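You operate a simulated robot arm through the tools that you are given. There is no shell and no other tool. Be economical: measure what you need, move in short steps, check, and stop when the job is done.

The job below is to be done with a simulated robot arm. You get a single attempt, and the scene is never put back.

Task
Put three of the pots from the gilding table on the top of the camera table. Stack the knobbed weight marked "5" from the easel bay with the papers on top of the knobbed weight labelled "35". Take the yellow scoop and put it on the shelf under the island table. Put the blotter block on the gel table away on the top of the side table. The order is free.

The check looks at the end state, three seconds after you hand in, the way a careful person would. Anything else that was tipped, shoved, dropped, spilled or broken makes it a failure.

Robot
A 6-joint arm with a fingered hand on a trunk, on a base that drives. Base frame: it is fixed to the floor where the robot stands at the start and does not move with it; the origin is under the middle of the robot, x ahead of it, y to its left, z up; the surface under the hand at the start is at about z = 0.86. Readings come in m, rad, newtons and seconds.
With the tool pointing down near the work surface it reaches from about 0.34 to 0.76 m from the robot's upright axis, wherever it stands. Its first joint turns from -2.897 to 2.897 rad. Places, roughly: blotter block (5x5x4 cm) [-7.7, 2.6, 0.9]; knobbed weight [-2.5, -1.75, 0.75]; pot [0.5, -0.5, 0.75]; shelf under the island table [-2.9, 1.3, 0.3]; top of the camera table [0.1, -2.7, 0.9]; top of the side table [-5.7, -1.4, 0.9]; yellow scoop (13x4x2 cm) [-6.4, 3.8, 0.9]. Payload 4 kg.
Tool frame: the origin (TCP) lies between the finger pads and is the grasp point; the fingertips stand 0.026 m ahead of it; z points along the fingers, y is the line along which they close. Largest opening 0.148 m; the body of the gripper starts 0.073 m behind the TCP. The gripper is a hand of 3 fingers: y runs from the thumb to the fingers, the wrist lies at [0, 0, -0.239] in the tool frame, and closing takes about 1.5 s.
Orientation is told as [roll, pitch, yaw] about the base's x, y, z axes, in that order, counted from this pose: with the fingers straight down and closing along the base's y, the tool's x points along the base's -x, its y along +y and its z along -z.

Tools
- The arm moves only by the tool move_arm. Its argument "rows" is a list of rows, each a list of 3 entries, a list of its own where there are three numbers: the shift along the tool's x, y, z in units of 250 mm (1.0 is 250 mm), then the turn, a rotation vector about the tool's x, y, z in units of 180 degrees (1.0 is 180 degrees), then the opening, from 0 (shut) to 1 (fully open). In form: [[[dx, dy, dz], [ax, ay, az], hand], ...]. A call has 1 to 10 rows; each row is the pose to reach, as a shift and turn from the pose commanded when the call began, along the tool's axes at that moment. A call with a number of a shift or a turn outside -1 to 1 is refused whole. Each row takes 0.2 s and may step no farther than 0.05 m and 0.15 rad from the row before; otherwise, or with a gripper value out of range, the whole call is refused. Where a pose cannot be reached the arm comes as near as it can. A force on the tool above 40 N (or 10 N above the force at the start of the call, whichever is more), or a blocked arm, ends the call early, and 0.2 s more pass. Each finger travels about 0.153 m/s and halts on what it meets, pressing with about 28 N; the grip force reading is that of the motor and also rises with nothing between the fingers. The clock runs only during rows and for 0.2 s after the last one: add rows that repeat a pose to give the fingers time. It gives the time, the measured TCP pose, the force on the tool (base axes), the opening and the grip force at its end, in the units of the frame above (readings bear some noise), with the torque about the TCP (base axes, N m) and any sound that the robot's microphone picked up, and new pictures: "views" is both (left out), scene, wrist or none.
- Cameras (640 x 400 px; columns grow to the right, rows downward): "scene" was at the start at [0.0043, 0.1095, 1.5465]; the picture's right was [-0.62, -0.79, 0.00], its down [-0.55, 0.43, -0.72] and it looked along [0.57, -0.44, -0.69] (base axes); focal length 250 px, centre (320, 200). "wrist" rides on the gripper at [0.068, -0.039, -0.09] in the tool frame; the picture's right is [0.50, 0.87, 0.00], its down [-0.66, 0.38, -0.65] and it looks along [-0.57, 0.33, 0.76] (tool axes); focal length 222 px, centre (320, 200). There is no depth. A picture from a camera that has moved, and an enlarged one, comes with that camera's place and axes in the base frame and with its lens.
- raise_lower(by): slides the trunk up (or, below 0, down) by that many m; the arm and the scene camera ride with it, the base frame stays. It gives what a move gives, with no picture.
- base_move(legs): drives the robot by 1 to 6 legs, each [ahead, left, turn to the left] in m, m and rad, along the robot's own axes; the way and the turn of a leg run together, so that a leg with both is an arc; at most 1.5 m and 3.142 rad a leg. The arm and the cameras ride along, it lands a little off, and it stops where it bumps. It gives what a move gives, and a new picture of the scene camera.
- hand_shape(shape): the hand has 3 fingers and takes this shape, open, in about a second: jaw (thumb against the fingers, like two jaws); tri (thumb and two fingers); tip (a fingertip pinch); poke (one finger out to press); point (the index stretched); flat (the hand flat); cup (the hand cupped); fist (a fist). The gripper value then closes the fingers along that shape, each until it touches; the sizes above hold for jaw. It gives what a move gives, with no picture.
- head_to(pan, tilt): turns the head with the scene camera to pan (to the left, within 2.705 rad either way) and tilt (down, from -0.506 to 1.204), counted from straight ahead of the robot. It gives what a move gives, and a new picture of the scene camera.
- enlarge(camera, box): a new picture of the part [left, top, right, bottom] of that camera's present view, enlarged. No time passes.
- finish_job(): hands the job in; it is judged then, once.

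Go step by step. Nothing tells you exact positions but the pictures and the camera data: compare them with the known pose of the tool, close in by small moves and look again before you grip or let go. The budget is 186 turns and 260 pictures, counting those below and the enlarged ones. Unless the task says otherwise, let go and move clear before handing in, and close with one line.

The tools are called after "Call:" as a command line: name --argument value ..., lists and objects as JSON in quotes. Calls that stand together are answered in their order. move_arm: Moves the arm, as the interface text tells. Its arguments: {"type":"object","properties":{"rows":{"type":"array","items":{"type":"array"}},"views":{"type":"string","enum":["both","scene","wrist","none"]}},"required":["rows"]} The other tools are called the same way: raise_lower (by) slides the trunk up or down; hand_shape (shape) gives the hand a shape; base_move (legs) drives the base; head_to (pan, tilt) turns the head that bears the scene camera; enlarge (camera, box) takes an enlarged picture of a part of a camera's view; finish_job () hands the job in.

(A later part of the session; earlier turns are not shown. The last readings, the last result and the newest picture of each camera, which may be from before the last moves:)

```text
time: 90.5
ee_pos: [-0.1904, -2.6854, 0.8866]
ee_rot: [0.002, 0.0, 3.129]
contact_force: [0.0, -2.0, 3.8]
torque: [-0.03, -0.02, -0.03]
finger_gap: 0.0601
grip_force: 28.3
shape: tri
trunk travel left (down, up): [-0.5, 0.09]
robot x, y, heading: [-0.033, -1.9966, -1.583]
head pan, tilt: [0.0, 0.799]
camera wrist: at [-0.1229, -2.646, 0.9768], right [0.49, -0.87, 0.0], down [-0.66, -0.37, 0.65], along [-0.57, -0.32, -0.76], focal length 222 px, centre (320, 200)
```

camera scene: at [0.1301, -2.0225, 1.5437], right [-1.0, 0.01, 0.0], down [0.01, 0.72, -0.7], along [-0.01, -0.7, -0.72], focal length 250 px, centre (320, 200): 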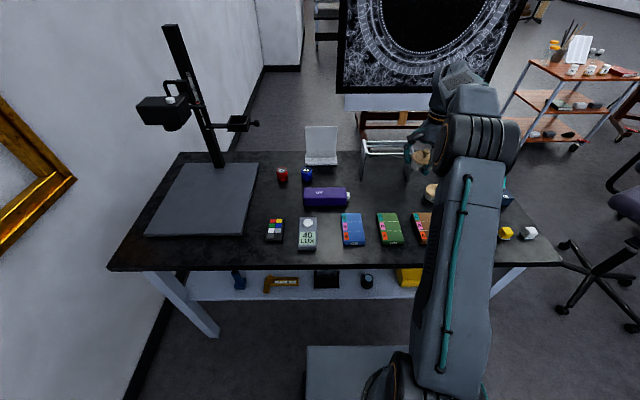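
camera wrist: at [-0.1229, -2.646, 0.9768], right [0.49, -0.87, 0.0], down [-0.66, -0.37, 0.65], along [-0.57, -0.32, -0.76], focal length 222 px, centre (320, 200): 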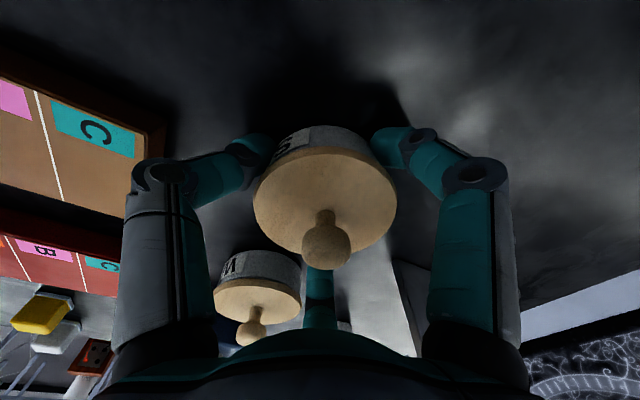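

It touches (load went from -3 N to +4 N). I open slightly and rise.

Call:
move_arm --rows '[[[0, 0, 0], [0, 0, 0], 0.56], [[0, 0, 0], [0, 0, 0], 0.56], [[0, 0, -0.05], [0, 0, 0], 0.56], [[0, 0, -0.15], [0, 0, 0], 0.56], [[0, 0, -0.33], [0, 0, 0], 0.56], [[0, 0, -0.5], [0, 0, 0], 0.56], [[0, 0, -0.65], [0, 0, 0], 0.56]]'

```text
time: 92.1
ee_pos: [-0.1909, -2.6879, 1.051]
ee_rot: [-0.001, 0.002, 3.129]
contact_force: [0.1, 0.0, 0.2]
torque: [-0.03, -0.02, 0.02]
finger_gap: 0.0825
grip_force: 0.1
shape: tri
trunk travel left (down, up): [-0.5, 0.09]
robot x, y, heading: [-0.0281, -1.9951, -1.586]
head pan, tilt: [0.0, 0.799]
camera scene: at [0.1302, -2.0221, 1.5437], right [-1.0, 0.01, 0.0], down [0.01, 0.72, -0.7], along [-0.01, -0.7, -0.72], focal length 250 px, centre (320, 200)
camera wrist: at [-0.123, -2.6494, 1.1396], right [0.49, -0.87, 0.0], down [-0.66, -0.37, 0.65], along [-0.57, -0.32, -0.76], focal length 222 px, centre (320, 200)
```

scene: 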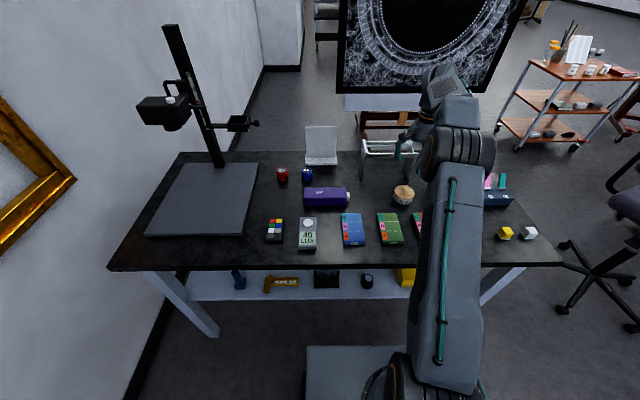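
wrist: 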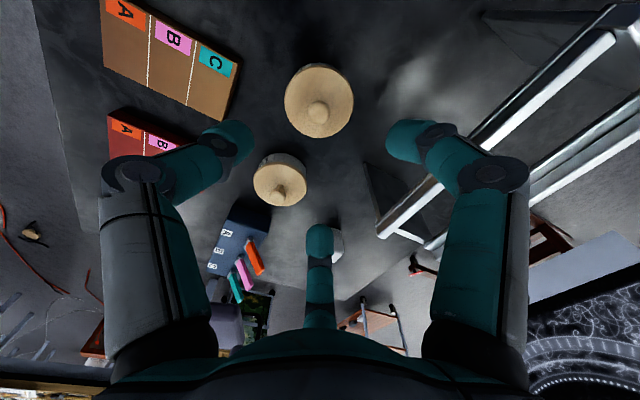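

Two pots placed. I drive back for "CLAY".

Call:
base_move --legs '[[-0.5, 0, 0], [0, -0.4, 0], [-1.5, 0, 0], [0, 0, 1.62], [0.22, 0, 0]]'

Call:
move_arm --rows '[[[0, 0, 0], [0, 0, 0], 0.75]]' --views "wrist"

```text
time: 109.5
ee_pos: [0.4977, -0.115, 1.0491]
ee_rot: [0.0, -0.001, -1.561]
contact_force: [-1.3, 0.5, -0.2]
torque: [-0.02, 0.0, -0.02]
finger_gap: 0.0825
grip_force: 0.2
shape: tri
trunk travel left (down, up): [-0.5, 0.09]
robot x, y, heading: [-0.1972, 0.0316, 0.019]
head pan, tilt: [0.0, 0.799]
camera scene: at [-0.1764, 0.1896, 1.5437], right [0.01, -1.0, 0.0], down [-0.72, -0.01, -0.7], along [0.7, 0.01, -0.72], focal length 250 px, centre (320, 200)
```

scene: 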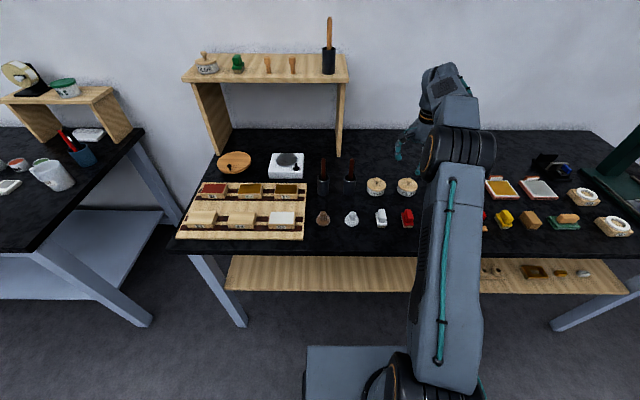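

```text
time: 109.9
ee_pos: [0.499, -0.1151, 1.0501]
ee_rot: [0.001, 0.0, -1.558]
contact_force: [0.2, 0.7, 0.0]
torque: [0.01, 0.0, 0.0]
finger_gap: 0.111
grip_force: 0.1
shape: tri
trunk travel left (down, up): [-0.5, 0.09]
robot x, y, heading: [-0.1938, 0.0273, 0.013]
head pan, tilt: [0.0, 0.799]
camera wrist: at [0.4582, -0.0472, 1.1392], right [0.86, 0.51, 0.0], down [0.39, -0.65, 0.65], along [0.33, -0.56, -0.76], focal length 222 px, centre (320, 200)
```

wrist: 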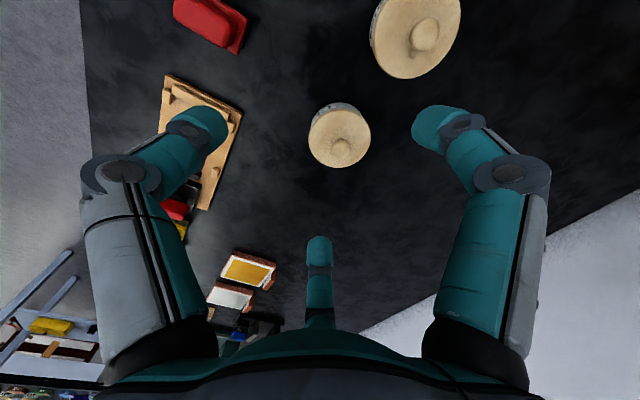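

The "CLAY" lid is about 3.4 cm ahead and 1.5 cm right of the tool. I align, lower partly, and look again.

Call:
move_arm --rows '[[[-0.03, 0.068, 0.1], [0, 0, 0], 0.75], [[-0.06, 0.137, 0.22], [0, 0, 0], 0.75], [[-0.06, 0.137, 0.32], [0, 0, 0], 0.75], [[-0.06, 0.137, 0.32], [0, 0, 0], 0.75]]' --views "wrist"

```text
time: 110.9
ee_pos: [0.5331, -0.1286, 0.9676]
ee_rot: [-0.001, -0.002, -1.559]
contact_force: [0.4, 0.5, -0.4]
torque: [-0.03, -0.01, 0.01]
finger_gap: 0.1106
grip_force: 0.2
shape: tri
trunk travel left (down, up): [-0.5, 0.09]
robot x, y, heading: [-0.1969, 0.0289, 0.014]
head pan, tilt: [0.0, 0.799]
camera wrist: at [0.493, -0.061, 1.0577], right [0.86, 0.51, 0.0], down [0.39, -0.65, 0.65], along [0.33, -0.56, -0.76], focal length 222 px, centre (320, 200)
```

wrist: 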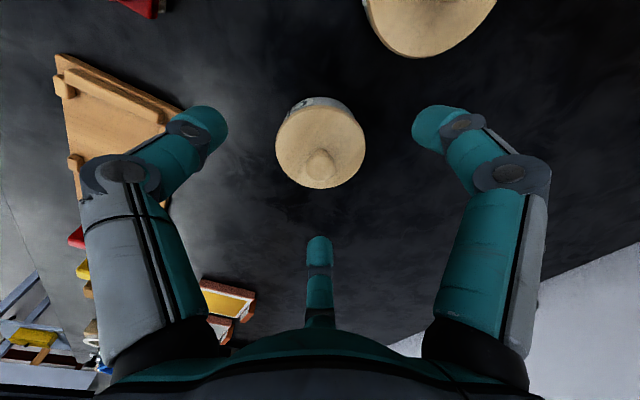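

Centred. I lower, close, and lift.

Call:
move_arm --rows '[[[-0.008, 0, 0.12], [0, 0, 0], 0.75], [[-0.008, 0, 0.22], [0, 0, 0], 0.75], [[-0.008, 0, 0.29], [0, 0, 0], 0.75], [[-0.008, 0, 0.32], [0, 0, 0], 0.75], [[-0.008, 0, 0.32], [0, 0, 0], 0.3], [[-0.008, 0, 0.32], [0, 0, 0], 0.3], [[-0.008, 0, 0.32], [0, 0, 0], 0.3], [[-0.008, 0, 0.32], [0, 0, 0], 0.3]]' --views "wrist"

Call:
move_arm --rows '[[[0, 0, -0.05], [0, 0, 0], 0.3], [[0, 0, -0.2], [0, 0, 0], 0.3], [[0, 0, -0.4], [0, 0, 0], 0.3], [[0, 0, -0.6], [0, 0, 0], 0.3], [[0, 0, -0.7], [0, 0, 0], 0.3], [[0, 0, -0.7], [0, 0, 0], 0.3]]' --views "scene"

```text
time: 112.7
ee_pos: [0.5329, -0.1323, 0.8884]
ee_rot: [-0.001, 0.0, -1.561]
contact_force: [0.4, 0.5, -0.8]
torque: [-0.02, -0.05, -0.01]
finger_gap: 0.0606
grip_force: 27.6
shape: tri
trunk travel left (down, up): [-0.5, 0.09]
robot x, y, heading: [-0.1976, 0.0261, 0.013]
head pan, tilt: [0.0, 0.799]
camera wrist: at [0.4927, -0.0647, 0.9783], right [0.86, 0.51, 0.0], down [0.39, -0.65, 0.65], along [0.33, -0.56, -0.76], focal length 222 px, centre (320, 200)
```

wrist: 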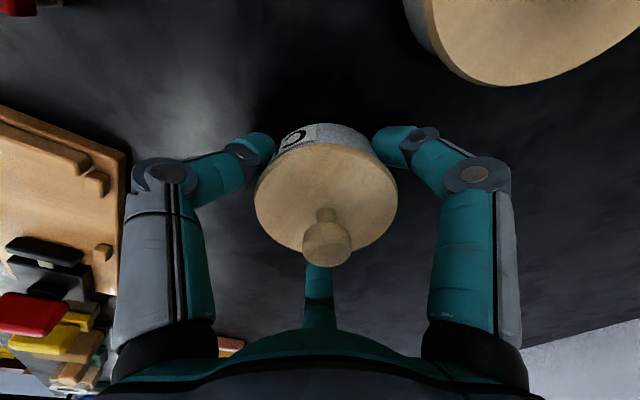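

```text
time: 114.1
ee_pos: [0.5184, -0.1178, 1.0587]
ee_rot: [0.004, 0.0, -1.561]
contact_force: [0.2, 0.5, -3.4]
torque: [0.03, 0.0, -0.01]
finger_gap: 0.0603
grip_force: 27.7
shape: tri
out of reach, approached as far as the arm can: row 4, 5, 6
trunk travel left (down, up): [-0.5, 0.09]
robot x, y, heading: [-0.194, 0.0292, 0.008]
head pan, tilt: [0.0, 0.799]
camera scene: at [-0.1765, 0.1897, 1.5437], right [0.01, -1.0, 0.0], down [-0.72, -0.01, -0.7], along [0.7, 0.01, -0.72], focal length 250 px, centre (320, 200)
```

scene: 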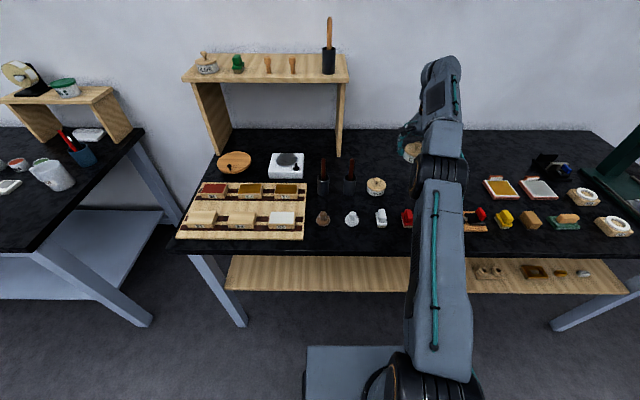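

Held; the arm was at its reach limit so I pull it in slightly, then drive to the camera table.

Call:
move_arm --rows '[[[0, -0.1, 0], [0, 0, 0], 0.3], [[0, -0.2, 0], [0, 0, 0], 0.3], [[0, -0.2, 0], [0, 0, 0], 0.3]]' --views "none"

Call:
base_move --legs '[[-0.26, 0, 0], [0, 0, -1.545], [1.45, 0, 0], [0, 0.53, 0]]'

```text
time: 114.9
ee_pos: [0.5119, -0.1217, 1.065]
ee_rot: [-0.004, 0.002, -1.559]
contact_force: [0.1, 0.8, -3.2]
torque: [0.0, 0.02, 0.0]
finger_gap: 0.0599
grip_force: 27.6
shape: tri
out of reach, approached as far as the arm can: row 1, 2, 3
trunk travel left (down, up): [-0.5, 0.09]
robot x, y, heading: [-0.1955, 0.0277, 0.013]
head pan, tilt: [0.0, 0.799]
```

```text
time: 129.9
ee_pos: [-0.0401, -2.0999, 1.0648]
ee_rot: [-0.005, 0.001, -3.049]
contact_force: [6.7, 1.3, -4.2]
torque: [-0.1, 0.28, 0.0]
finger_gap: 0.0595
grip_force: 28.0
shape: tri
trunk travel left (down, up): [-0.5, 0.09]
robot x, y, heading: [0.0589, -1.3841, -1.479]
head pan, tilt: [0.0, 0.799]
camera scene: at [0.2145, -1.3904, 1.5438], right [-1.0, -0.09, 0.0], down [-0.07, 0.71, -0.7], along [0.06, -0.69, -0.72], focal length 250 px, centre (320, 200)
```

scene: 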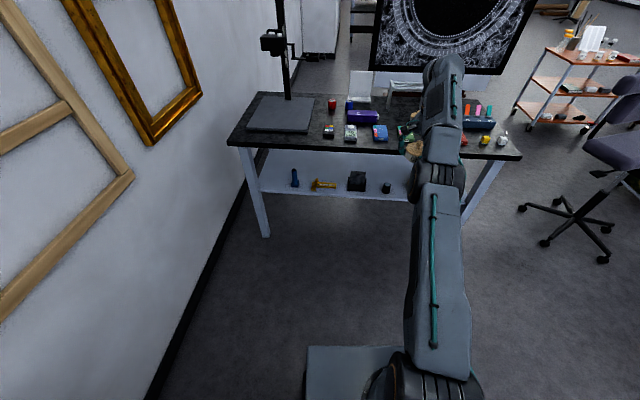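

The heading came out off and there's an odd side force; I check whether the base touched the gilding table.

Call:
head_to --pan 2.2 --tilt 0.7

```text
time: 132.0
ee_pos: [-0.0402, -2.0995, 1.066]
ee_rot: [-0.004, 0.0, -3.047]
contact_force: [-0.4, 0.4, -3.4]
torque: [0.03, 0.0, -0.01]
finger_gap: 0.0599
grip_force: 28.4
shape: tri
trunk travel left (down, up): [-0.5, 0.09]
robot x, y, heading: [0.0546, -1.3814, -1.479]
head pan, tilt: [2.201, 0.7]
camera scene: at [0.271, -1.2531, 1.552], right [0.66, -0.75, 0.0], down [-0.48, -0.43, -0.77], along [0.57, 0.51, -0.64], focal length 250 px, centre (320, 200)
```

scene: 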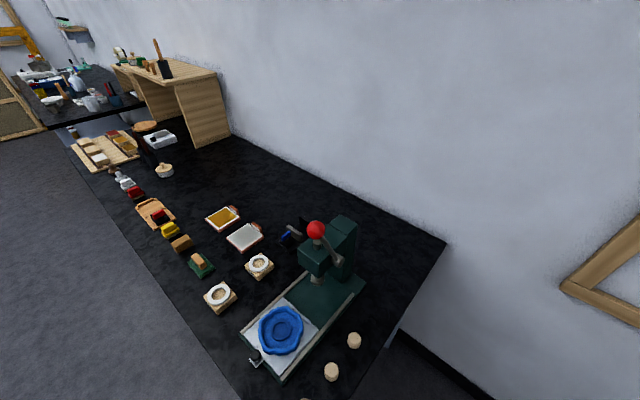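

The table looks undisturbed. I move forward, correct heading, and come up to the camera table.

Call:
base_move --legs '[[0.2, 0, 0], [0, 0, -0.095], [0, 0.02, 0], [0.33, 0, 0]]'

Call:
head_to --pan 0.0 --tilt 0.8

```text
time: 136.3
ee_pos: [-0.0759, -2.6164, 1.0646]
ee_rot: [-0.004, 0.003, 3.134]
contact_force: [0.7, 0.5, -3.7]
torque: [0.02, 0.01, -0.01]
finger_gap: 0.0599
grip_force: 28.0
shape: tri
trunk travel left (down, up): [-0.5, 0.09]
robot x, y, heading: [0.0906, -1.9112, -1.579]
head pan, tilt: [2.201, 0.7]
camera scene: at [0.3186, -1.8068, 1.552], right [0.58, -0.81, 0.0], down [-0.52, -0.37, -0.77], along [0.62, 0.45, -0.64], focal length 250 px, centre (320, 200)
```

scene: 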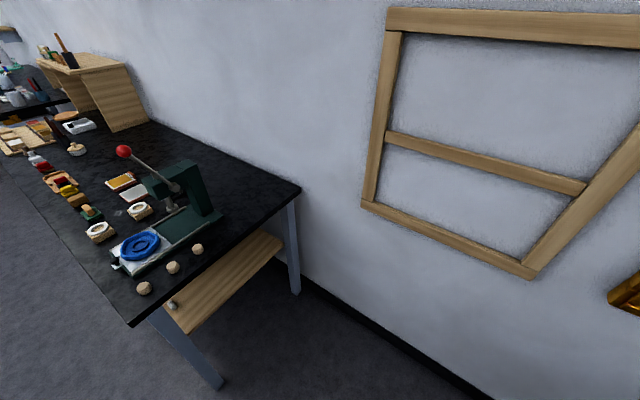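

```text
time: 138.4
ee_pos: [-0.0761, -2.617, 1.0644]
ee_rot: [-0.006, 0.002, 3.135]
contact_force: [-0.2, 0.4, -2.9]
torque: [0.02, -0.03, -0.03]
finger_gap: 0.0598
grip_force: 27.9
shape: tri
trunk travel left (down, up): [-0.5, 0.09]
robot x, y, heading: [0.0872, -1.9141, -1.579]
head pan, tilt: [0.0, 0.799]
camera scene: at [0.2489, -1.9367, 1.5437], right [-1.0, 0.01, 0.0], down [0.01, 0.72, -0.7], along [-0.01, -0.7, -0.72], focal length 250 px, centre (320, 200)
```

scene: 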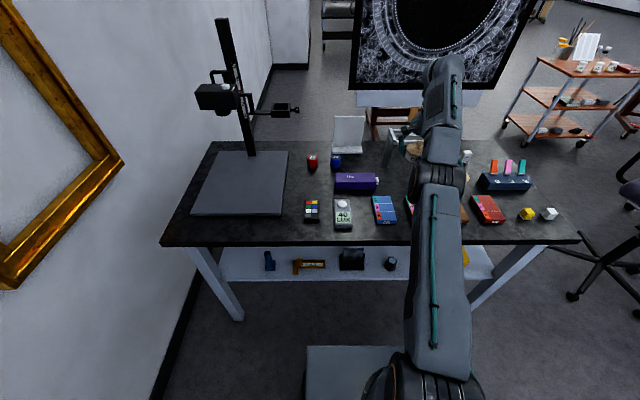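

I come 0.1 m closer and lower the hand partly to regain reach.

Call:
base_move --legs '[[0.09, 0, 0]]'

Call:
move_arm --rows '[[[0, 0, 0.05], [0, 0, 0], 0.3], [[0, 0, 0.1], [0, 0, 0], 0.3], [[0, 0, 0.2], [0, 0, 0], 0.3], [[0, 0, 0.2], [0, 0, 0], 0.3]]' --views "wrist"

```text
time: 139.5
ee_pos: [-0.0749, -2.705, 1.0634]
ee_rot: [-0.003, 0.001, 3.136]
contact_force: [0.1, 0.0, -3.2]
torque: [0.02, 0.03, -0.01]
finger_gap: 0.0597
grip_force: 27.8
shape: tri
trunk travel left (down, up): [-0.5, 0.09]
robot x, y, heading: [0.0877, -1.9984, -1.576]
head pan, tilt: [0.0, 0.799]
camera scene: at [0.2482, -2.0241, 1.5437], right [-1.0, 0.01, 0.0], down [0.01, 0.72, -0.7], along [0.0, -0.7, -0.72], focal length 250 px, centre (320, 200)
```

scene: 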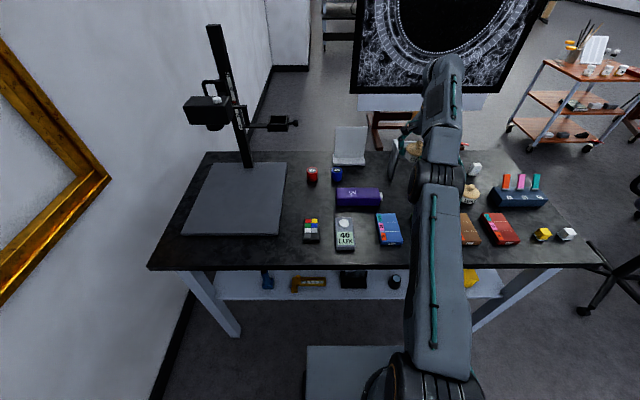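

```text
time: 140.5
ee_pos: [-0.0769, -2.7196, 1.0191]
ee_rot: [-0.003, 0.005, 3.135]
contact_force: [0.0, -0.7, -2.7]
torque: [0.02, 0.02, -0.02]
finger_gap: 0.0595
grip_force: 28.0
shape: tri
out of reach, approached as far as the arm can: row 1, 2, 3, 4
trunk travel left (down, up): [-0.5, 0.09]
robot x, y, heading: [0.0878, -2.0016, -1.576]
head pan, tilt: [0.0, 0.799]
camera wrist: at [-0.0101, -2.6802, 1.1091], right [0.5, -0.87, 0.0], down [-0.66, -0.38, 0.65], along [-0.57, -0.32, -0.76], focal length 222 px, centre (320, 200)
```

wrist: 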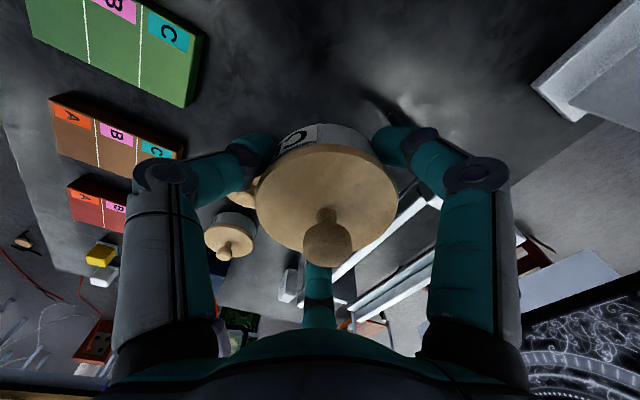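

The hand crept forward toward the stand; I pull it back first.

Call:
move_arm --rows '[[[0, -0.15, 0], [0, 0, 0], 0.3], [[0, -0.3, 0], [0, 0, 0], 0.3], [[0, -0.3, 0], [0, 0, 0], 0.3]]' --views "none"

```text
time: 141.3
ee_pos: [-0.0847, -2.7146, 1.0272]
ee_rot: [-0.006, 0.004, 3.137]
contact_force: [-0.8, 0.3, -4.2]
torque: [0.05, -0.02, 0.02]
finger_gap: 0.0595
grip_force: 28.0
shape: tri
out of reach, approached as far as the arm can: row 1, 2, 3
trunk travel left (down, up): [-0.5, 0.09]
robot x, y, heading: [0.088, -2.002, -1.581]
head pan, tilt: [0.0, 0.799]
```

The arm seems stuck stretched. I back away from the table into free space to untangle it there.

Call:
base_move --legs '[[-0.45, 0, 0]]'

Call:
move_arm --rows '[[[0, -0.05, 0.1], [0, 0, 0], 0.3], [[0, -0.1, 0.2], [0, 0, 0], 0.3], [[0, -0.1, 0.2], [0, 0, 0], 0.3]]' --views "none"

```text
time: 143.9
ee_pos: [-0.0789, -2.2712, 1.0267]
ee_rot: [-0.005, 0.002, 3.139]
contact_force: [-0.9, -0.2, -2.6]
torque: [0.04, -0.02, -0.01]
finger_gap: 0.0596
grip_force: 27.7
shape: tri
trunk travel left (down, up): [-0.5, 0.09]
robot x, y, heading: [0.0919, -1.5589, -1.572]
head pan, tilt: [0.0, 0.799]
camera scene: at [0.2506, -1.5794, 1.5437], right [-1.0, 0.0, 0.0], down [0.0, 0.72, -0.7], along [0.0, -0.7, -0.72], focal length 250 px, centre (320, 200)
```

scene: 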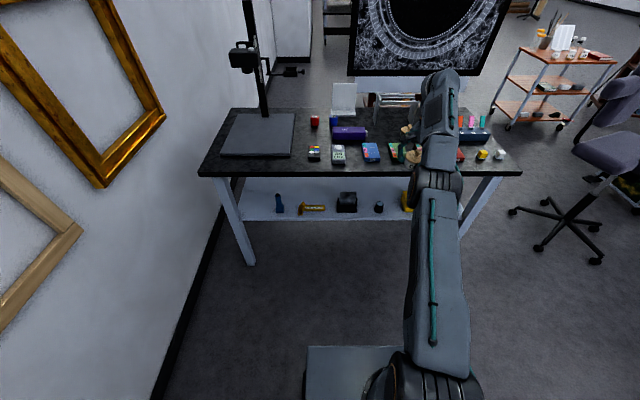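

```text
time: 144.8
ee_pos: [-0.0879, -2.2775, 0.9925]
ee_rot: [-0.006, 0.003, 3.14]
contact_force: [-0.3, -0.7, -2.8]
torque: [0.05, -0.04, 0.03]
finger_gap: 0.0599
grip_force: 28.1
shape: tri
out of reach, approached as far as the arm can: row 1, 2, 3
trunk travel left (down, up): [-0.5, 0.09]
robot x, y, heading: [0.0908, -1.5569, -1.574]
head pan, tilt: [0.0, 0.799]
```

Still stuck; I nudge it sideways and down to leave the stretched configuration.

Call:
move_arm --rows '[[[0.15, 0.1, 0], [0, 0, 0], 0.3], [[0.3, 0.2, 0], [0, 0, 0], 0.3], [[0.45, 0.3, 0], [0, 0, 0], 0.3], [[0.45, 0.3, 0], [0, 0, 0], 0.3]]' --views "scene"

```text
time: 145.8
ee_pos: [0.0246, -2.3033, 0.9853]
ee_rot: [-0.007, 0.004, 3.14]
contact_force: [0.4, 0.0, -3.6]
torque: [0.0, 0.01, 0.02]
finger_gap: 0.0597
grip_force: 27.8
shape: tri
out of reach, approached as far as the arm can: row 1, 2, 3, 4
trunk travel left (down, up): [-0.5, 0.09]
robot x, y, heading: [0.0933, -1.5527, -1.573]
head pan, tilt: [0.0, 0.799]
camera scene: at [0.2506, -1.5795, 1.5437], right [-1.0, 0.0, 0.0], down [0.0, 0.72, -0.7], along [0.0, -0.7, -0.72], focal length 250 px, centre (320, 200)
```

scene: 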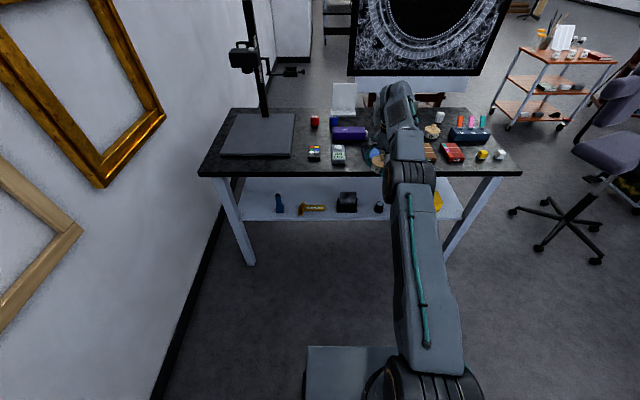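

The elbow looks locked straight. I back off further and command a pose that is within reach near the present one, lower down, to release it.

Call:
base_move --legs '[[0, -0.35, 0], [-0.2, 0, 0]]'

Call:
move_arm --rows '[[[0, 0.12, 0.1], [0, 0, 0], 0.3], [[0, 0.24, 0.2], [0, 0, 0], 0.3], [[0, 0.32, 0.3], [0, 0, 0], 0.3], [[0, 0.32, 0.4], [0, 0, 0], 0.3], [[0, 0.32, 0.5], [0, 0, 0], 0.3], [[0, 0.3, 0.5], [0, 0, 0], 0.3]]' --views "none"

```text
time: 149.2
ee_pos: [-0.3213, -2.1008, 0.9851]
ee_rot: [-0.005, 0.001, -3.139]
contact_force: [0.5, 0.1, -2.8]
torque: [0.01, 0.03, 0.0]
finger_gap: 0.0595
grip_force: 28.0
shape: tri
trunk travel left (down, up): [-0.5, 0.09]
robot x, y, heading: [-0.2593, -1.3513, -1.572]
head pan, tilt: [0.0, 0.799]
camera scene: at [-0.0987, -1.3759, 1.5437], right [-1.0, 0.0, 0.0], down [0.0, 0.72, -0.7], along [0.0, -0.7, -0.72], focal length 250 px, centre (320, 200)
```

scene: 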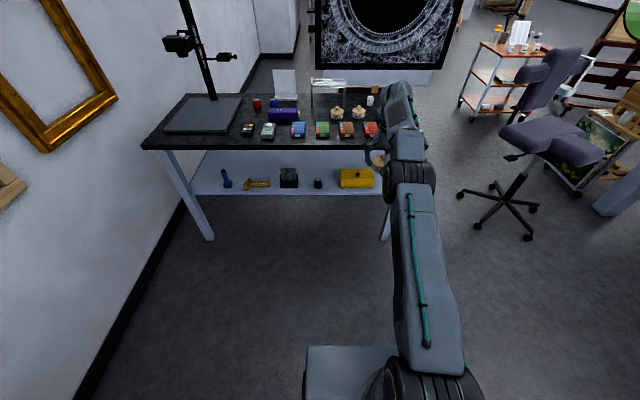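

```text
time: 150.6
ee_pos: [-0.307, -2.1162, 0.8901]
ee_rot: [-0.005, 0.0, -3.141]
contact_force: [0.0, 0.1, -4.2]
torque: [0.02, 0.02, -0.02]
finger_gap: 0.0599
grip_force: 28.2
shape: tri
out of reach, approached as far as the arm can: row 1, 2, 3, 4, 5, 6
trunk travel left (down, up): [-0.5, 0.09]
robot x, y, heading: [-0.2632, -1.3547, -1.577]
head pan, tilt: [0.0, 0.799]
```

I try to unlock by stretching beyond reach and then pulling in again.

Call:
move_arm --rows '[[[0, 0.1, -0.15], [0, 0, 0], 0.3], [[0, 0.2, -0.3], [0, 0, 0], 0.3], [[0, 0.3, -0.45], [0, 0, 0], 0.3], [[0, 0.3, -0.6], [0, 0, 0], 0.3], [[0, 0.3, -0.6], [0, 0, 0], 0.3], [[0, 0.15, -0.6], [0, 0, 0], 0.3], [[0, 0.0, -0.6], [0, 0, 0], 0.3], [[0, -0.15, -0.6], [0, 0, 0], 0.3], [[0, -0.3, -0.6], [0, 0, 0], 0.3]]' --views "none"

```text
time: 152.6
ee_pos: [-0.3089, -2.0839, 1.0401]
ee_rot: [-0.01, 0.004, -3.14]
contact_force: [-0.2, 0.6, -3.2]
torque: [0.02, -0.02, 0.01]
finger_gap: 0.0594
grip_force: 27.8
shape: tri
out of reach, approached as far as the arm can: row 1, 2, 3, 4, 5, 6, 7, 8, 9
trunk travel left (down, up): [-0.5, 0.09]
robot x, y, heading: [-0.259, -1.3532, -1.573]
head pan, tilt: [0.0, 0.799]
```

The arm still moves up/down and sideways, only its radius is locked; so I place this pot first by positioning with the base, then free the arm empty-handed.

Call:
base_move --legs '[[0, 0.23, 0], [0.53, 0, 0]]'

Call:
move_arm --rows '[[[0, 0.1, 0.1], [0, 0, 0], 0.3], [[0, 0.2, 0.2], [0, 0, 0], 0.3], [[0, 0.3, 0.3], [0, 0, 0], 0.3], [[0, 0.3, 0.3], [0, 0, 0], 0.3]]' --views "wrist"

```text
time: 157.0
ee_pos: [-0.0808, -2.6091, 1.0394]
ee_rot: [-0.008, 0.004, 3.137]
contact_force: [0.6, -0.2, -3.6]
torque: [0.01, 0.02, -0.04]
finger_gap: 0.0596
grip_force: 28.0
shape: tri
trunk travel left (down, up): [-0.5, 0.09]
robot x, y, heading: [-0.0246, -1.8822, -1.582]
head pan, tilt: [0.0, 0.799]
camera scene: at [0.1352, -1.9024, 1.5437], right [-1.0, 0.01, 0.0], down [0.0, 0.72, -0.7], along [0.0, -0.7, -0.72], focal length 250 px, centre (320, 200)
```

scene: 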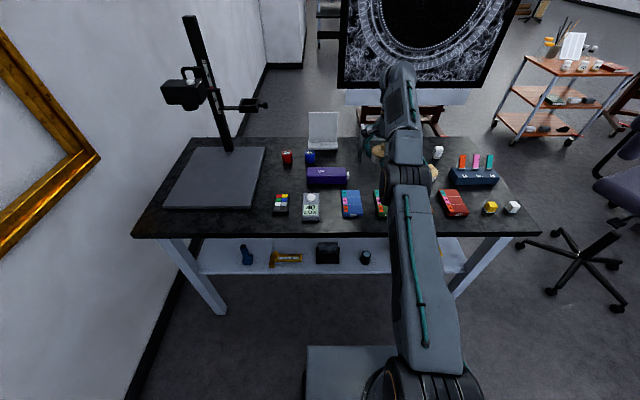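

```text
time: 158.0
ee_pos: [-0.07, -2.6301, 0.971]
ee_rot: [-0.008, 0.003, 3.139]
contact_force: [-0.3, -0.8, -3.3]
torque: [0.03, 0.04, 0.0]
finger_gap: 0.0595
grip_force: 27.9
shape: tri
out of reach, approached as far as the arm can: row 1, 2, 3, 4
trunk travel left (down, up): [-0.5, 0.09]
robot x, y, heading: [-0.0252, -1.8808, -1.575]
head pan, tilt: [0.0, 0.799]
camera wrist: at [-0.0026, -2.5918, 1.0599], right [0.5, -0.87, -0.01], down [-0.66, -0.38, 0.65], along [-0.57, -0.32, -0.76], focal length 222 px, centre (320, 200)
```

wrist: 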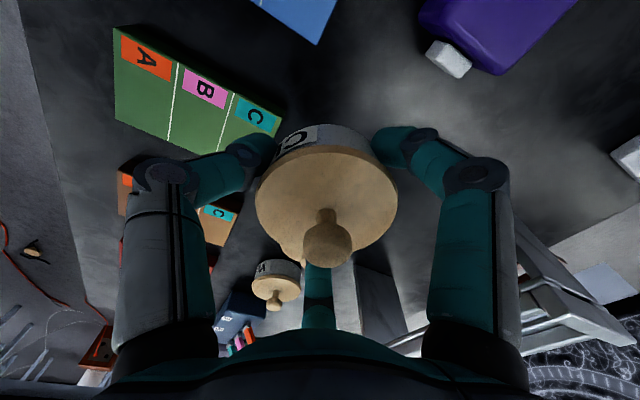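

I nudge the base ahead and lower the trunk instead (pure vertical motion).

Call:
base_move --legs '[[0.05, 0, 0]]'

Call:
raise_lower --by -0.075

Call:
move_arm --rows '[[[0, 0, 0], [0, 0, 0], 0.3]]' --views "wrist"

```text
time: 159.0
ee_pos: [-0.0702, -2.678, 0.97]
ee_rot: [-0.009, 0.002, 3.138]
contact_force: [0.4, 0.0, -3.7]
torque: [0.02, 0.01, 0.02]
finger_gap: 0.0594
grip_force: 28.3
shape: tri
trunk travel left (down, up): [-0.5, 0.09]
robot x, y, heading: [-0.0247, -1.9285, -1.58]
head pan, tilt: [0.0, 0.799]
camera scene: at [0.1349, -1.951, 1.5437], right [-1.0, 0.01, 0.0], down [0.0, 0.72, -0.7], along [0.0, -0.7, -0.72], focal length 250 px, centre (320, 200)
```

scene: 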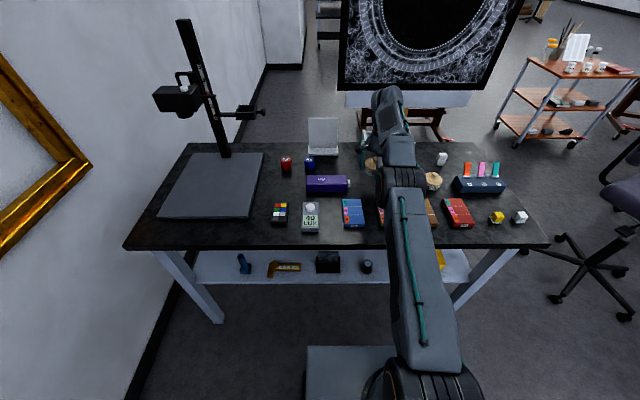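

```text
time: 160.1
ee_pos: [-0.0705, -2.6791, 0.8942]
ee_rot: [-0.009, 0.003, 3.136]
contact_force: [-0.1, 0.0, -3.3]
torque: [-0.01, 0.0, 0.0]
finger_gap: 0.0594
grip_force: 27.7
shape: tri
trunk travel left (down, up): [-0.425, 0.165]
robot x, y, heading: [-0.0245, -1.9283, -1.585]
head pan, tilt: [0.0, 0.799]
```

```text
time: 160.5
ee_pos: [-0.0707, -2.6787, 0.8958]
ee_rot: [-0.008, 0.002, 3.137]
contact_force: [-0.8, -0.6, -4.5]
torque: [0.02, 0.0, 0.01]
finger_gap: 0.0596
grip_force: 27.7
shape: tri
trunk travel left (down, up): [-0.425, 0.165]
robot x, y, heading: [-0.0276, -1.9263, -1.582]
head pan, tilt: [0.0, 0.799]
camera wrist: at [-0.003, -2.6401, 0.985], right [0.5, -0.87, -0.01], down [-0.66, -0.38, 0.65], along [-0.57, -0.32, -0.76], focal length 222 px, centre (320, 200)
```

wrist: 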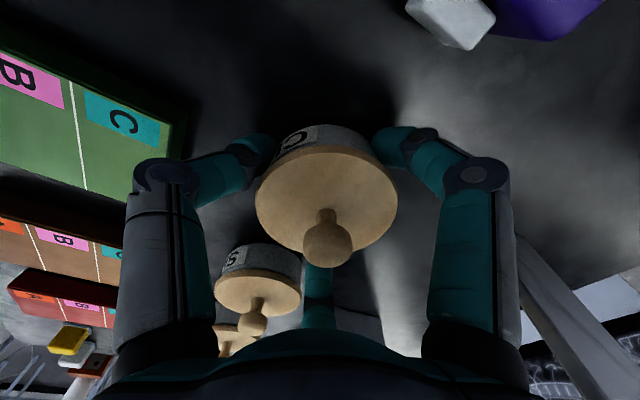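

Now 7 mm above contact height. I lower the trunk the rest.

Call:
raise_lower --by -0.007

```text
time: 161.0
ee_pos: [-0.0703, -2.6777, 0.8873]
ee_rot: [-0.006, 0.003, 3.137]
contact_force: [0.1, -0.7, -1.2]
torque: [-0.07, 0.0, 0.06]
finger_gap: 0.0592
grip_force: 28.3
shape: tri
trunk travel left (down, up): [-0.418, 0.172]
robot x, y, heading: [-0.0251, -1.9265, -1.575]
head pan, tilt: [0.0, 0.799]
```

Contact begins; I release and raise with the trunk.

Call:
move_arm --rows '[[[0, 0, 0], [0, 0, 0], 0.56], [[0, 0, 0], [0, 0, 0], 0.56], [[0, 0, 0], [0, 0, 0], 0.56]]' --views "wrist"

Call:
raise_lower --by 0.16

Call:
base_move --legs '[[-0.55, 0, 0]]'

```text
time: 161.8
ee_pos: [-0.0701, -2.6782, 0.8876]
ee_rot: [-0.008, 0.004, 3.137]
contact_force: [0.2, 0.3, 0.8]
torque: [0.04, -0.01, 0.0]
finger_gap: 0.0823
grip_force: 0.1
shape: tri
trunk travel left (down, up): [-0.418, 0.172]
robot x, y, heading: [-0.0254, -1.9281, -1.578]
head pan, tilt: [0.0, 0.799]
camera wrist: at [-0.003, -2.6399, 0.9781], right [0.5, -0.87, -0.01], down [-0.66, -0.38, 0.65], along [-0.57, -0.32, -0.76], focal length 222 px, centre (320, 200)
```

wrist: 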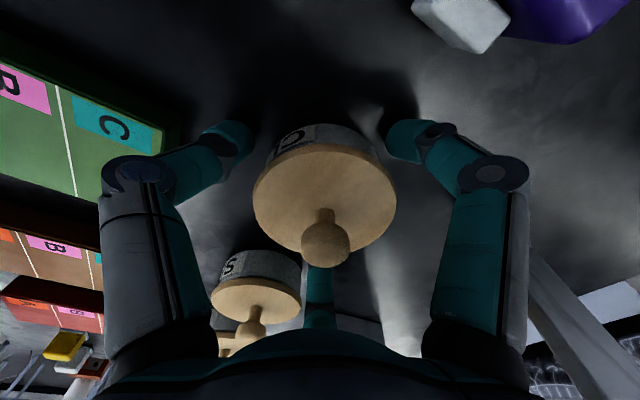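

```text
time: 163.7
ee_pos: [-0.0716, -2.677, 1.0477]
ee_rot: [-0.009, 0.004, 3.138]
contact_force: [-0.2, 0.4, 0.7]
torque: [0.01, -0.01, 0.03]
finger_gap: 0.0821
grip_force: 0.0
shape: tri
trunk travel left (down, up): [-0.578, 0.012]
robot x, y, heading: [-0.025, -1.9273, -1.58]
head pan, tilt: [0.0, 0.799]
```

```text
time: 166.8
ee_pos: [-0.0723, -2.1259, 1.0487]
ee_rot: [-0.007, 0.004, 3.124]
contact_force: [-0.5, -1.1, -0.7]
torque: [0.06, 0.01, -0.01]
finger_gap: 0.0824
grip_force: 0.0
shape: tri
trunk travel left (down, up): [-0.578, 0.012]
robot x, y, heading: [-0.0175, -1.3761, -1.584]
head pan, tilt: [0.0, 0.799]
camera scene: at [0.1417, -1.4013, 1.6217], right [-1.0, 0.02, 0.0], down [0.01, 0.72, -0.7], along [-0.01, -0.7, -0.72], focal length 250 px, centre (320, 200)
```

scene: 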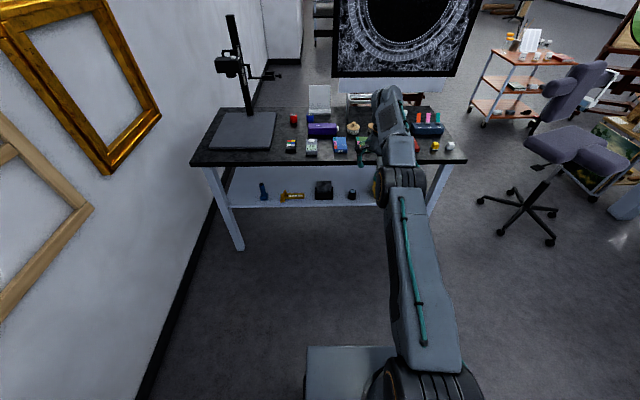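

All three pots are on the camera table. Now I free the arm: pull in with the empty hand.

Call:
move_arm --rows '[[[0, -0.1, 0], [0, 0, 0], 0.56], [[0, -0.2, 0], [0, 0, 0], 0.56], [[0, -0.3, 0], [0, 0, 0], 0.56], [[0, -0.3, 0], [0, 0, 0], 0.56]]' --views "none"

```text
time: 167.8
ee_pos: [-0.074, -2.1223, 1.0527]
ee_rot: [-0.011, 0.004, 3.124]
contact_force: [-0.4, 0.2, 0.7]
torque: [0.01, 0.01, 0.0]
finger_gap: 0.0826
grip_force: 0.1
shape: tri
out of reach, approached as far as the arm can: row 1, 2, 3, 4
trunk travel left (down, up): [-0.578, 0.012]
robot x, y, heading: [-0.0192, -1.376, -1.587]
head pan, tilt: [0.0, 0.799]
```

I try a long downward stroke while commanding slightly outward, which should bend the elbow back the proper way.

Call:
move_arm --rows '[[[0, 0.1, 0.15], [0, 0, 0], 0.56], [[0, 0.2, 0.3], [0, 0, 0], 0.56], [[0, 0.3, 0.45], [0, 0, 0], 0.56], [[0, 0.4, 0.6], [0, 0, 0], 0.56], [[0, 0.4, 0.8], [0, 0, 0], 0.56], [[0, 0.4, 1.0], [0, 0, 0], 0.56], [[0, 0.25, 1.0], [0, 0, 0], 0.56], [[0, 0.1, 1.0], [0, 0, 0], 0.56], [[0, 0, 1.0], [0, 0, 0], 0.56]]' --views "none"

```text
time: 169.8
ee_pos: [-0.0711, -2.1299, 0.8056]
ee_rot: [-0.012, 0.004, 3.124]
contact_force: [-0.2, -0.8, 0.0]
torque: [-0.02, -0.03, 0.01]
finger_gap: 0.0826
grip_force: 0.0
shape: tri
out of reach, approached as far as the arm can: row 1, 2, 3, 4, 5, 6, 7, 8, 9
trunk travel left (down, up): [-0.578, 0.012]
robot x, y, heading: [-0.0172, -1.378, -1.588]
head pan, tilt: [0.0, 0.799]
```

Call:
move_arm --rows '[[[0, 0.2, -0.1], [0, 0, 0], 0.56], [[0, 0.4, -0.1], [0, 0, 0], 0.56], [[0, 0.6, -0.1], [0, 0, 0], 0.56], [[0, 0.8, -0.1], [0, 0, 0], 0.56], [[0, 1.0, -0.1], [0, 0, 0], 0.56], [[0, 1.0, -0.1], [0, 0, 0], 0.56]]' --views "scene"

```text
refused: row 1 steps farther than a row can; nothing moved
```

Same idea with smaller steps.

Call:
move_arm --rows '[[[0, 0.15, -0.1], [0, 0, 0], 0.56], [[0, 0.34, -0.1], [0, 0, 0], 0.56], [[0, 0.53, -0.1], [0, 0, 0], 0.56], [[0, 0.72, -0.1], [0, 0, 0], 0.56], [[0, 0.9, -0.1], [0, 0, 0], 0.56], [[0, 0.9, -0.1], [0, 0, 0], 0.56]]' --views "scene"

```text
time: 171.2
ee_pos: [-0.0655, -2.1385, 0.8348]
ee_rot: [-0.01, 0.002, 3.124]
contact_force: [0.1, 0.3, 0.2]
torque: [-0.02, 0.01, -0.01]
finger_gap: 0.0824
grip_force: 0.0
shape: tri
out of reach, approached as far as the arm can: row 1, 2, 3, 4, 5, 6
trunk travel left (down, up): [-0.578, 0.012]
robot x, y, heading: [-0.0201, -1.3733, -1.589]
head pan, tilt: [0.0, 0.799]
camera scene: at [0.1417, -1.4016, 1.6217], right [-1.0, 0.02, 0.0], down [0.01, 0.72, -0.7], along [-0.01, -0.7, -0.72], focal length 250 px, centre (320, 200)
```

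scene: 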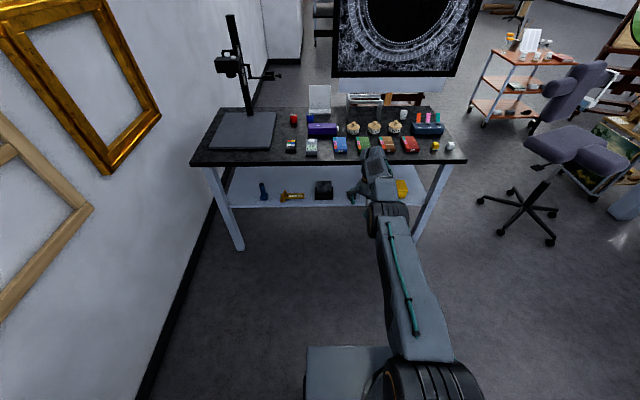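

The arm is now at its full straight extension, with all three pots upright in view. I reset the command with a tiny trunk move, then stroke down while pulling in gently.

Call:
raise_lower --by -0.005

Call:
move_arm --rows '[[[0, -0.01, 0.19], [0, 0, 0], 0.56], [[0, -0.06, 0.37], [0, 0, 0], 0.56], [[0, -0.15, 0.52], [0, 0, 0], 0.56], [[0, -0.3, 0.6], [0, 0, 0], 0.56]]' --views "none"

```text
time: 171.8
ee_pos: [-0.0641, -2.1383, 0.8284]
ee_rot: [-0.008, 0.003, 3.122]
contact_force: [-0.8, 0.1, -0.1]
torque: [0.01, 0.01, -0.02]
finger_gap: 0.0827
grip_force: 0.0
shape: tri
trunk travel left (down, up): [-0.573, 0.017]
robot x, y, heading: [-0.0202, -1.3752, -1.591]
head pan, tilt: [0.0, 0.799]
```

```text
time: 172.8
ee_pos: [-0.0648, -2.105, 0.6892]
ee_rot: [-0.01, 0.004, 3.126]
contact_force: [0.4, -0.3, -0.3]
torque: [0.0, 0.01, -0.02]
finger_gap: 0.0827
grip_force: 0.0
shape: tri
out of reach, approached as far as the arm can: row 1, 3, 4
trunk travel left (down, up): [-0.573, 0.017]
robot x, y, heading: [-0.019, -1.376, -1.59]
head pan, tilt: [0.0, 0.799]
```

Downward ended on the wrong side; I try the same with an upward stroke from full stretch.

Call:
move_arm --rows '[[[0, 0.19, 0], [0, 0, 0], 0.56], [[0, 0.38, 0], [0, 0, 0], 0.56], [[0, 0.57, 0], [0, 0, 0], 0.56], [[0, 0.76, 0], [0, 0, 0], 0.56], [[0, 0.76, 0], [0, 0, 0], 0.56]]' --views "none"

Call:
raise_lower --by -0.005

Call:
move_arm --rows '[[[0, -0.01, -0.19], [0, 0, 0], 0.56], [[0, -0.06, -0.37], [0, 0, 0], 0.56], [[0, -0.15, -0.52], [0, 0, 0], 0.56], [[0, -0.3, -0.6], [0, 0, 0], 0.56]]' --views "scene"

```text
time: 174.0
ee_pos: [-0.0408, -2.1206, 0.7257]
ee_rot: [-0.006, 0.003, 3.125]
contact_force: [1.1, 0.0, -0.6]
torque: [0.0, 0.0, -0.02]
finger_gap: 0.0824
grip_force: 0.1
shape: tri
out of reach, approached as far as the arm can: row 1, 2, 3, 4, 5
trunk travel left (down, up): [-0.573, 0.017]
robot x, y, heading: [-0.0162, -1.3762, -1.585]
head pan, tilt: [0.0, 0.799]
```

```text
time: 174.5
ee_pos: [-0.0411, -2.1194, 0.721]
ee_rot: [-0.009, 0.003, 3.123]
contact_force: [0.4, 0.0, 0.8]
torque: [0.01, -0.01, 0.0]
finger_gap: 0.0822
grip_force: 0.1
shape: tri
trunk travel left (down, up): [-0.568, 0.022]
robot x, y, heading: [-0.0172, -1.3778, -1.587]
head pan, tilt: [0.0, 0.799]
```

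```text
time: 175.5
ee_pos: [-0.0406, -2.1371, 0.8396]
ee_rot: [-0.01, 0.004, 3.124]
contact_force: [0.7, 0.7, -1.3]
torque: [0.07, 0.0, -0.03]
finger_gap: 0.0827
grip_force: 0.1
shape: tri
out of reach, approached as far as the arm can: row 1, 2, 3, 4
trunk travel left (down, up): [-0.568, 0.022]
robot x, y, heading: [-0.0184, -1.3757, -1.592]
head pan, tilt: [0.0, 0.799]
camera scene: at [0.1417, -1.4019, 1.6117], right [-1.0, 0.02, 0.0], down [0.01, 0.72, -0.7], along [-0.01, -0.7, -0.72], focal length 250 px, centre (320, 200)
```

scene: 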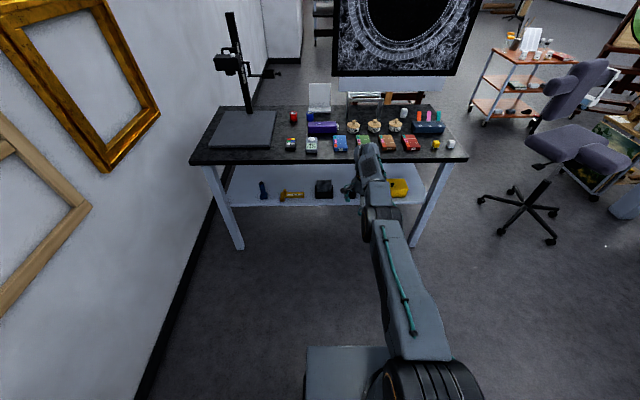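

Everything fits an arm stuck exactly at straight elbow. I try a downward stroke with the target clearly inside reach from the first row.

Call:
raise_lower --by 0.02

Call:
move_arm --rows '[[[0, -0.11, 0.15], [0, 0, 0], 0.56], [[0, -0.22, 0.3], [0, 0, 0], 0.56], [[0, -0.33, 0.45], [0, 0, 0], 0.56], [[0, -0.44, 0.6], [0, 0, 0], 0.56], [[0, -0.55, 0.75], [0, 0, 0], 0.56]]' --views "none"

```text
time: 176.2
ee_pos: [-0.0397, -2.1373, 0.8595]
ee_rot: [-0.008, 0.004, 3.122]
contact_force: [0.1, 0.8, 0.5]
torque: [-0.02, -0.01, -0.01]
finger_gap: 0.0827
grip_force: 0.1
shape: tri
trunk travel left (down, up): [-0.588, 0.002]
robot x, y, heading: [-0.0226, -1.3763, -1.588]
head pan, tilt: [0.0, 0.799]
```

```text
time: 177.4
ee_pos: [-0.0376, -2.0639, 0.595]
ee_rot: [-0.011, -0.001, 3.131]
contact_force: [0.4, -1.9, 0.9]
torque: [0.08, -0.03, 0.05]
finger_gap: 0.0827
grip_force: 0.0
shape: tri
out of reach, approached as far as the arm can: row 1, 2, 3, 4, 5
trunk travel left (down, up): [-0.588, 0.002]
robot x, y, heading: [-0.0153, -1.3773, -1.59]
head pan, tilt: [0.0, 0.799]
```

I follow the reach circle upward in one long stroke (slightly outside it), then pull in.

Call:
raise_lower --by -0.003

Call:
move_arm --rows '[[[0, 0.067, -0.16], [0, 0, 0], 0.56], [[0, 0.15, -0.32], [0, 0, 0], 0.56], [[0, 0.22, -0.48], [0, 0, 0], 0.56], [[0, 0.265, -0.64], [0, 0, 0], 0.56], [[0, 0.3, -0.8], [0, 0, 0], 0.56], [[0, 0.31, -0.96], [0, 0, 0], 0.56], [[0, 0.24, -1.0], [0, 0, 0], 0.56], [[0, 0.12, -1.0], [0, 0, 0], 0.56], [[0, 0, -1.0], [0, 0, 0], 0.56]]' --views "none"

```text
time: 177.9
ee_pos: [-0.0394, -2.0608, 0.588]
ee_rot: [-0.013, 0.0, 3.132]
contact_force: [-0.2, 0.0, 0.8]
torque: [0.0, 0.01, -0.02]
finger_gap: 0.0828
grip_force: 0.0
shape: tri
trunk travel left (down, up): [-0.585, 0.005]
robot x, y, heading: [-0.0224, -1.3741, -1.592]
head pan, tilt: [0.0, 0.799]
```

```text
time: 179.9
ee_pos: [-0.0393, -2.1336, 0.8354]
ee_rot: [-0.017, 0.0, 3.133]
contact_force: [1.1, 0.1, -0.8]
torque: [0.0, 0.02, -0.02]
finger_gap: 0.0827
grip_force: 0.0
shape: tri
out of reach, approached as far as the arm can: row 2, 3, 4, 5, 6, 7, 8, 9
trunk travel left (down, up): [-0.585, 0.005]
robot x, y, heading: [-0.0194, -1.3744, -1.593]
head pan, tilt: [0.0, 0.799]
```

The wrist keeps the elbow from being kicked in straight strokes; tilting the fingers inward around the wrist should bend the elbow the right way. First stretch fully, then tilt.

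Call:
move_arm --rows '[[[0, 0.19, 0], [0, 0, 0], 0.56], [[0, 0.38, 0], [0, 0, 0], 0.56], [[0, 0.57, 0], [0, 0, 0], 0.56], [[0, 0.76, 0], [0, 0, 0], 0.56], [[0, 0.76, 0], [0, 0, 0], 0.56]]' --views "none"

Call:
raise_lower --by -0.003

Call:
move_arm --rows '[[[0, -0.143, -0.009], [0.0446, 0, 0], 0.56], [[0, -0.284, -0.037], [0.0892, 0, 0], 0.56], [[0, -0.42, -0.083], [0.1338, 0, 0], 0.56], [[0, -0.558, -0.146], [0.1784, 0, 0], 0.56], [[0, -0.686, -0.225], [0.223, 0, 0], 0.56], [[0, -0.812, -0.318], [0.2676, 0, 0], 0.56], [[0, -0.9, -0.318], [0.2676, 0, 0], 0.56], [[0, -1.0, -0.318], [0.2676, 0, 0], 0.56]]' --views "scene"

```text
time: 181.1
ee_pos: [-0.0354, -2.1366, 0.8369]
ee_rot: [-0.016, -0.001, 3.134]
contact_force: [0.7, -0.4, 0.1]
torque: [0.02, 0.0, 0.02]
finger_gap: 0.083
grip_force: 0.0
shape: tri
out of reach, approached as far as the arm can: row 1, 2, 3, 4, 5
trunk travel left (down, up): [-0.585, 0.005]
robot x, y, heading: [-0.0177, -1.3756, -1.59]
head pan, tilt: [0.0, 0.799]
```

```text
time: 181.6
ee_pos: [-0.035, -2.1372, 0.8343]
ee_rot: [-0.015, 0.0, 3.135]
contact_force: [0.2, 0.7, -0.5]
torque: [0.0, 0.02, 0.01]
finger_gap: 0.0828
grip_force: 0.0
shape: tri
trunk travel left (down, up): [-0.582, 0.008]
robot x, y, heading: [-0.0188, -1.3749, -1.591]
head pan, tilt: [0.0, 0.799]
```

```text
time: 183.4
ee_pos: [-0.0315, -1.8876, 0.9183]
ee_rot: [-0.855, 0.001, 3.133]
contact_force: [0.5, 0.8, 0.4]
torque: [-0.01, 0.04, -0.03]
finger_gap: 0.0831
grip_force: 0.0
shape: tri
trunk travel left (down, up): [-0.582, 0.008]
robot x, y, heading: [-0.0191, -1.3742, -1.588]
head pan, tilt: [0.0, 0.799]
camera scene: at [0.1417, -1.4013, 1.6257], right [-1.0, 0.02, 0.0], down [0.01, 0.72, -0.7], along [-0.01, -0.7, -0.72], focal length 250 px, centre (320, 200)
```

scene: 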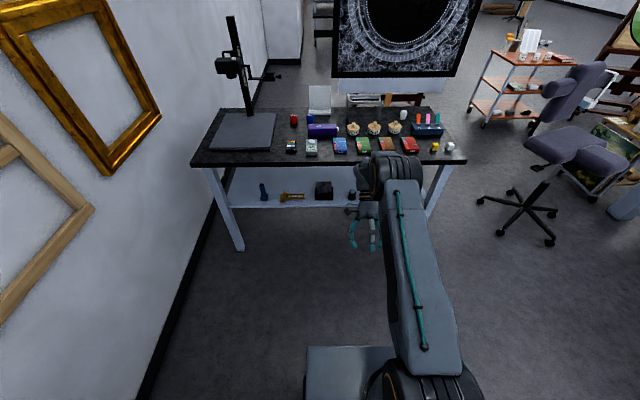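

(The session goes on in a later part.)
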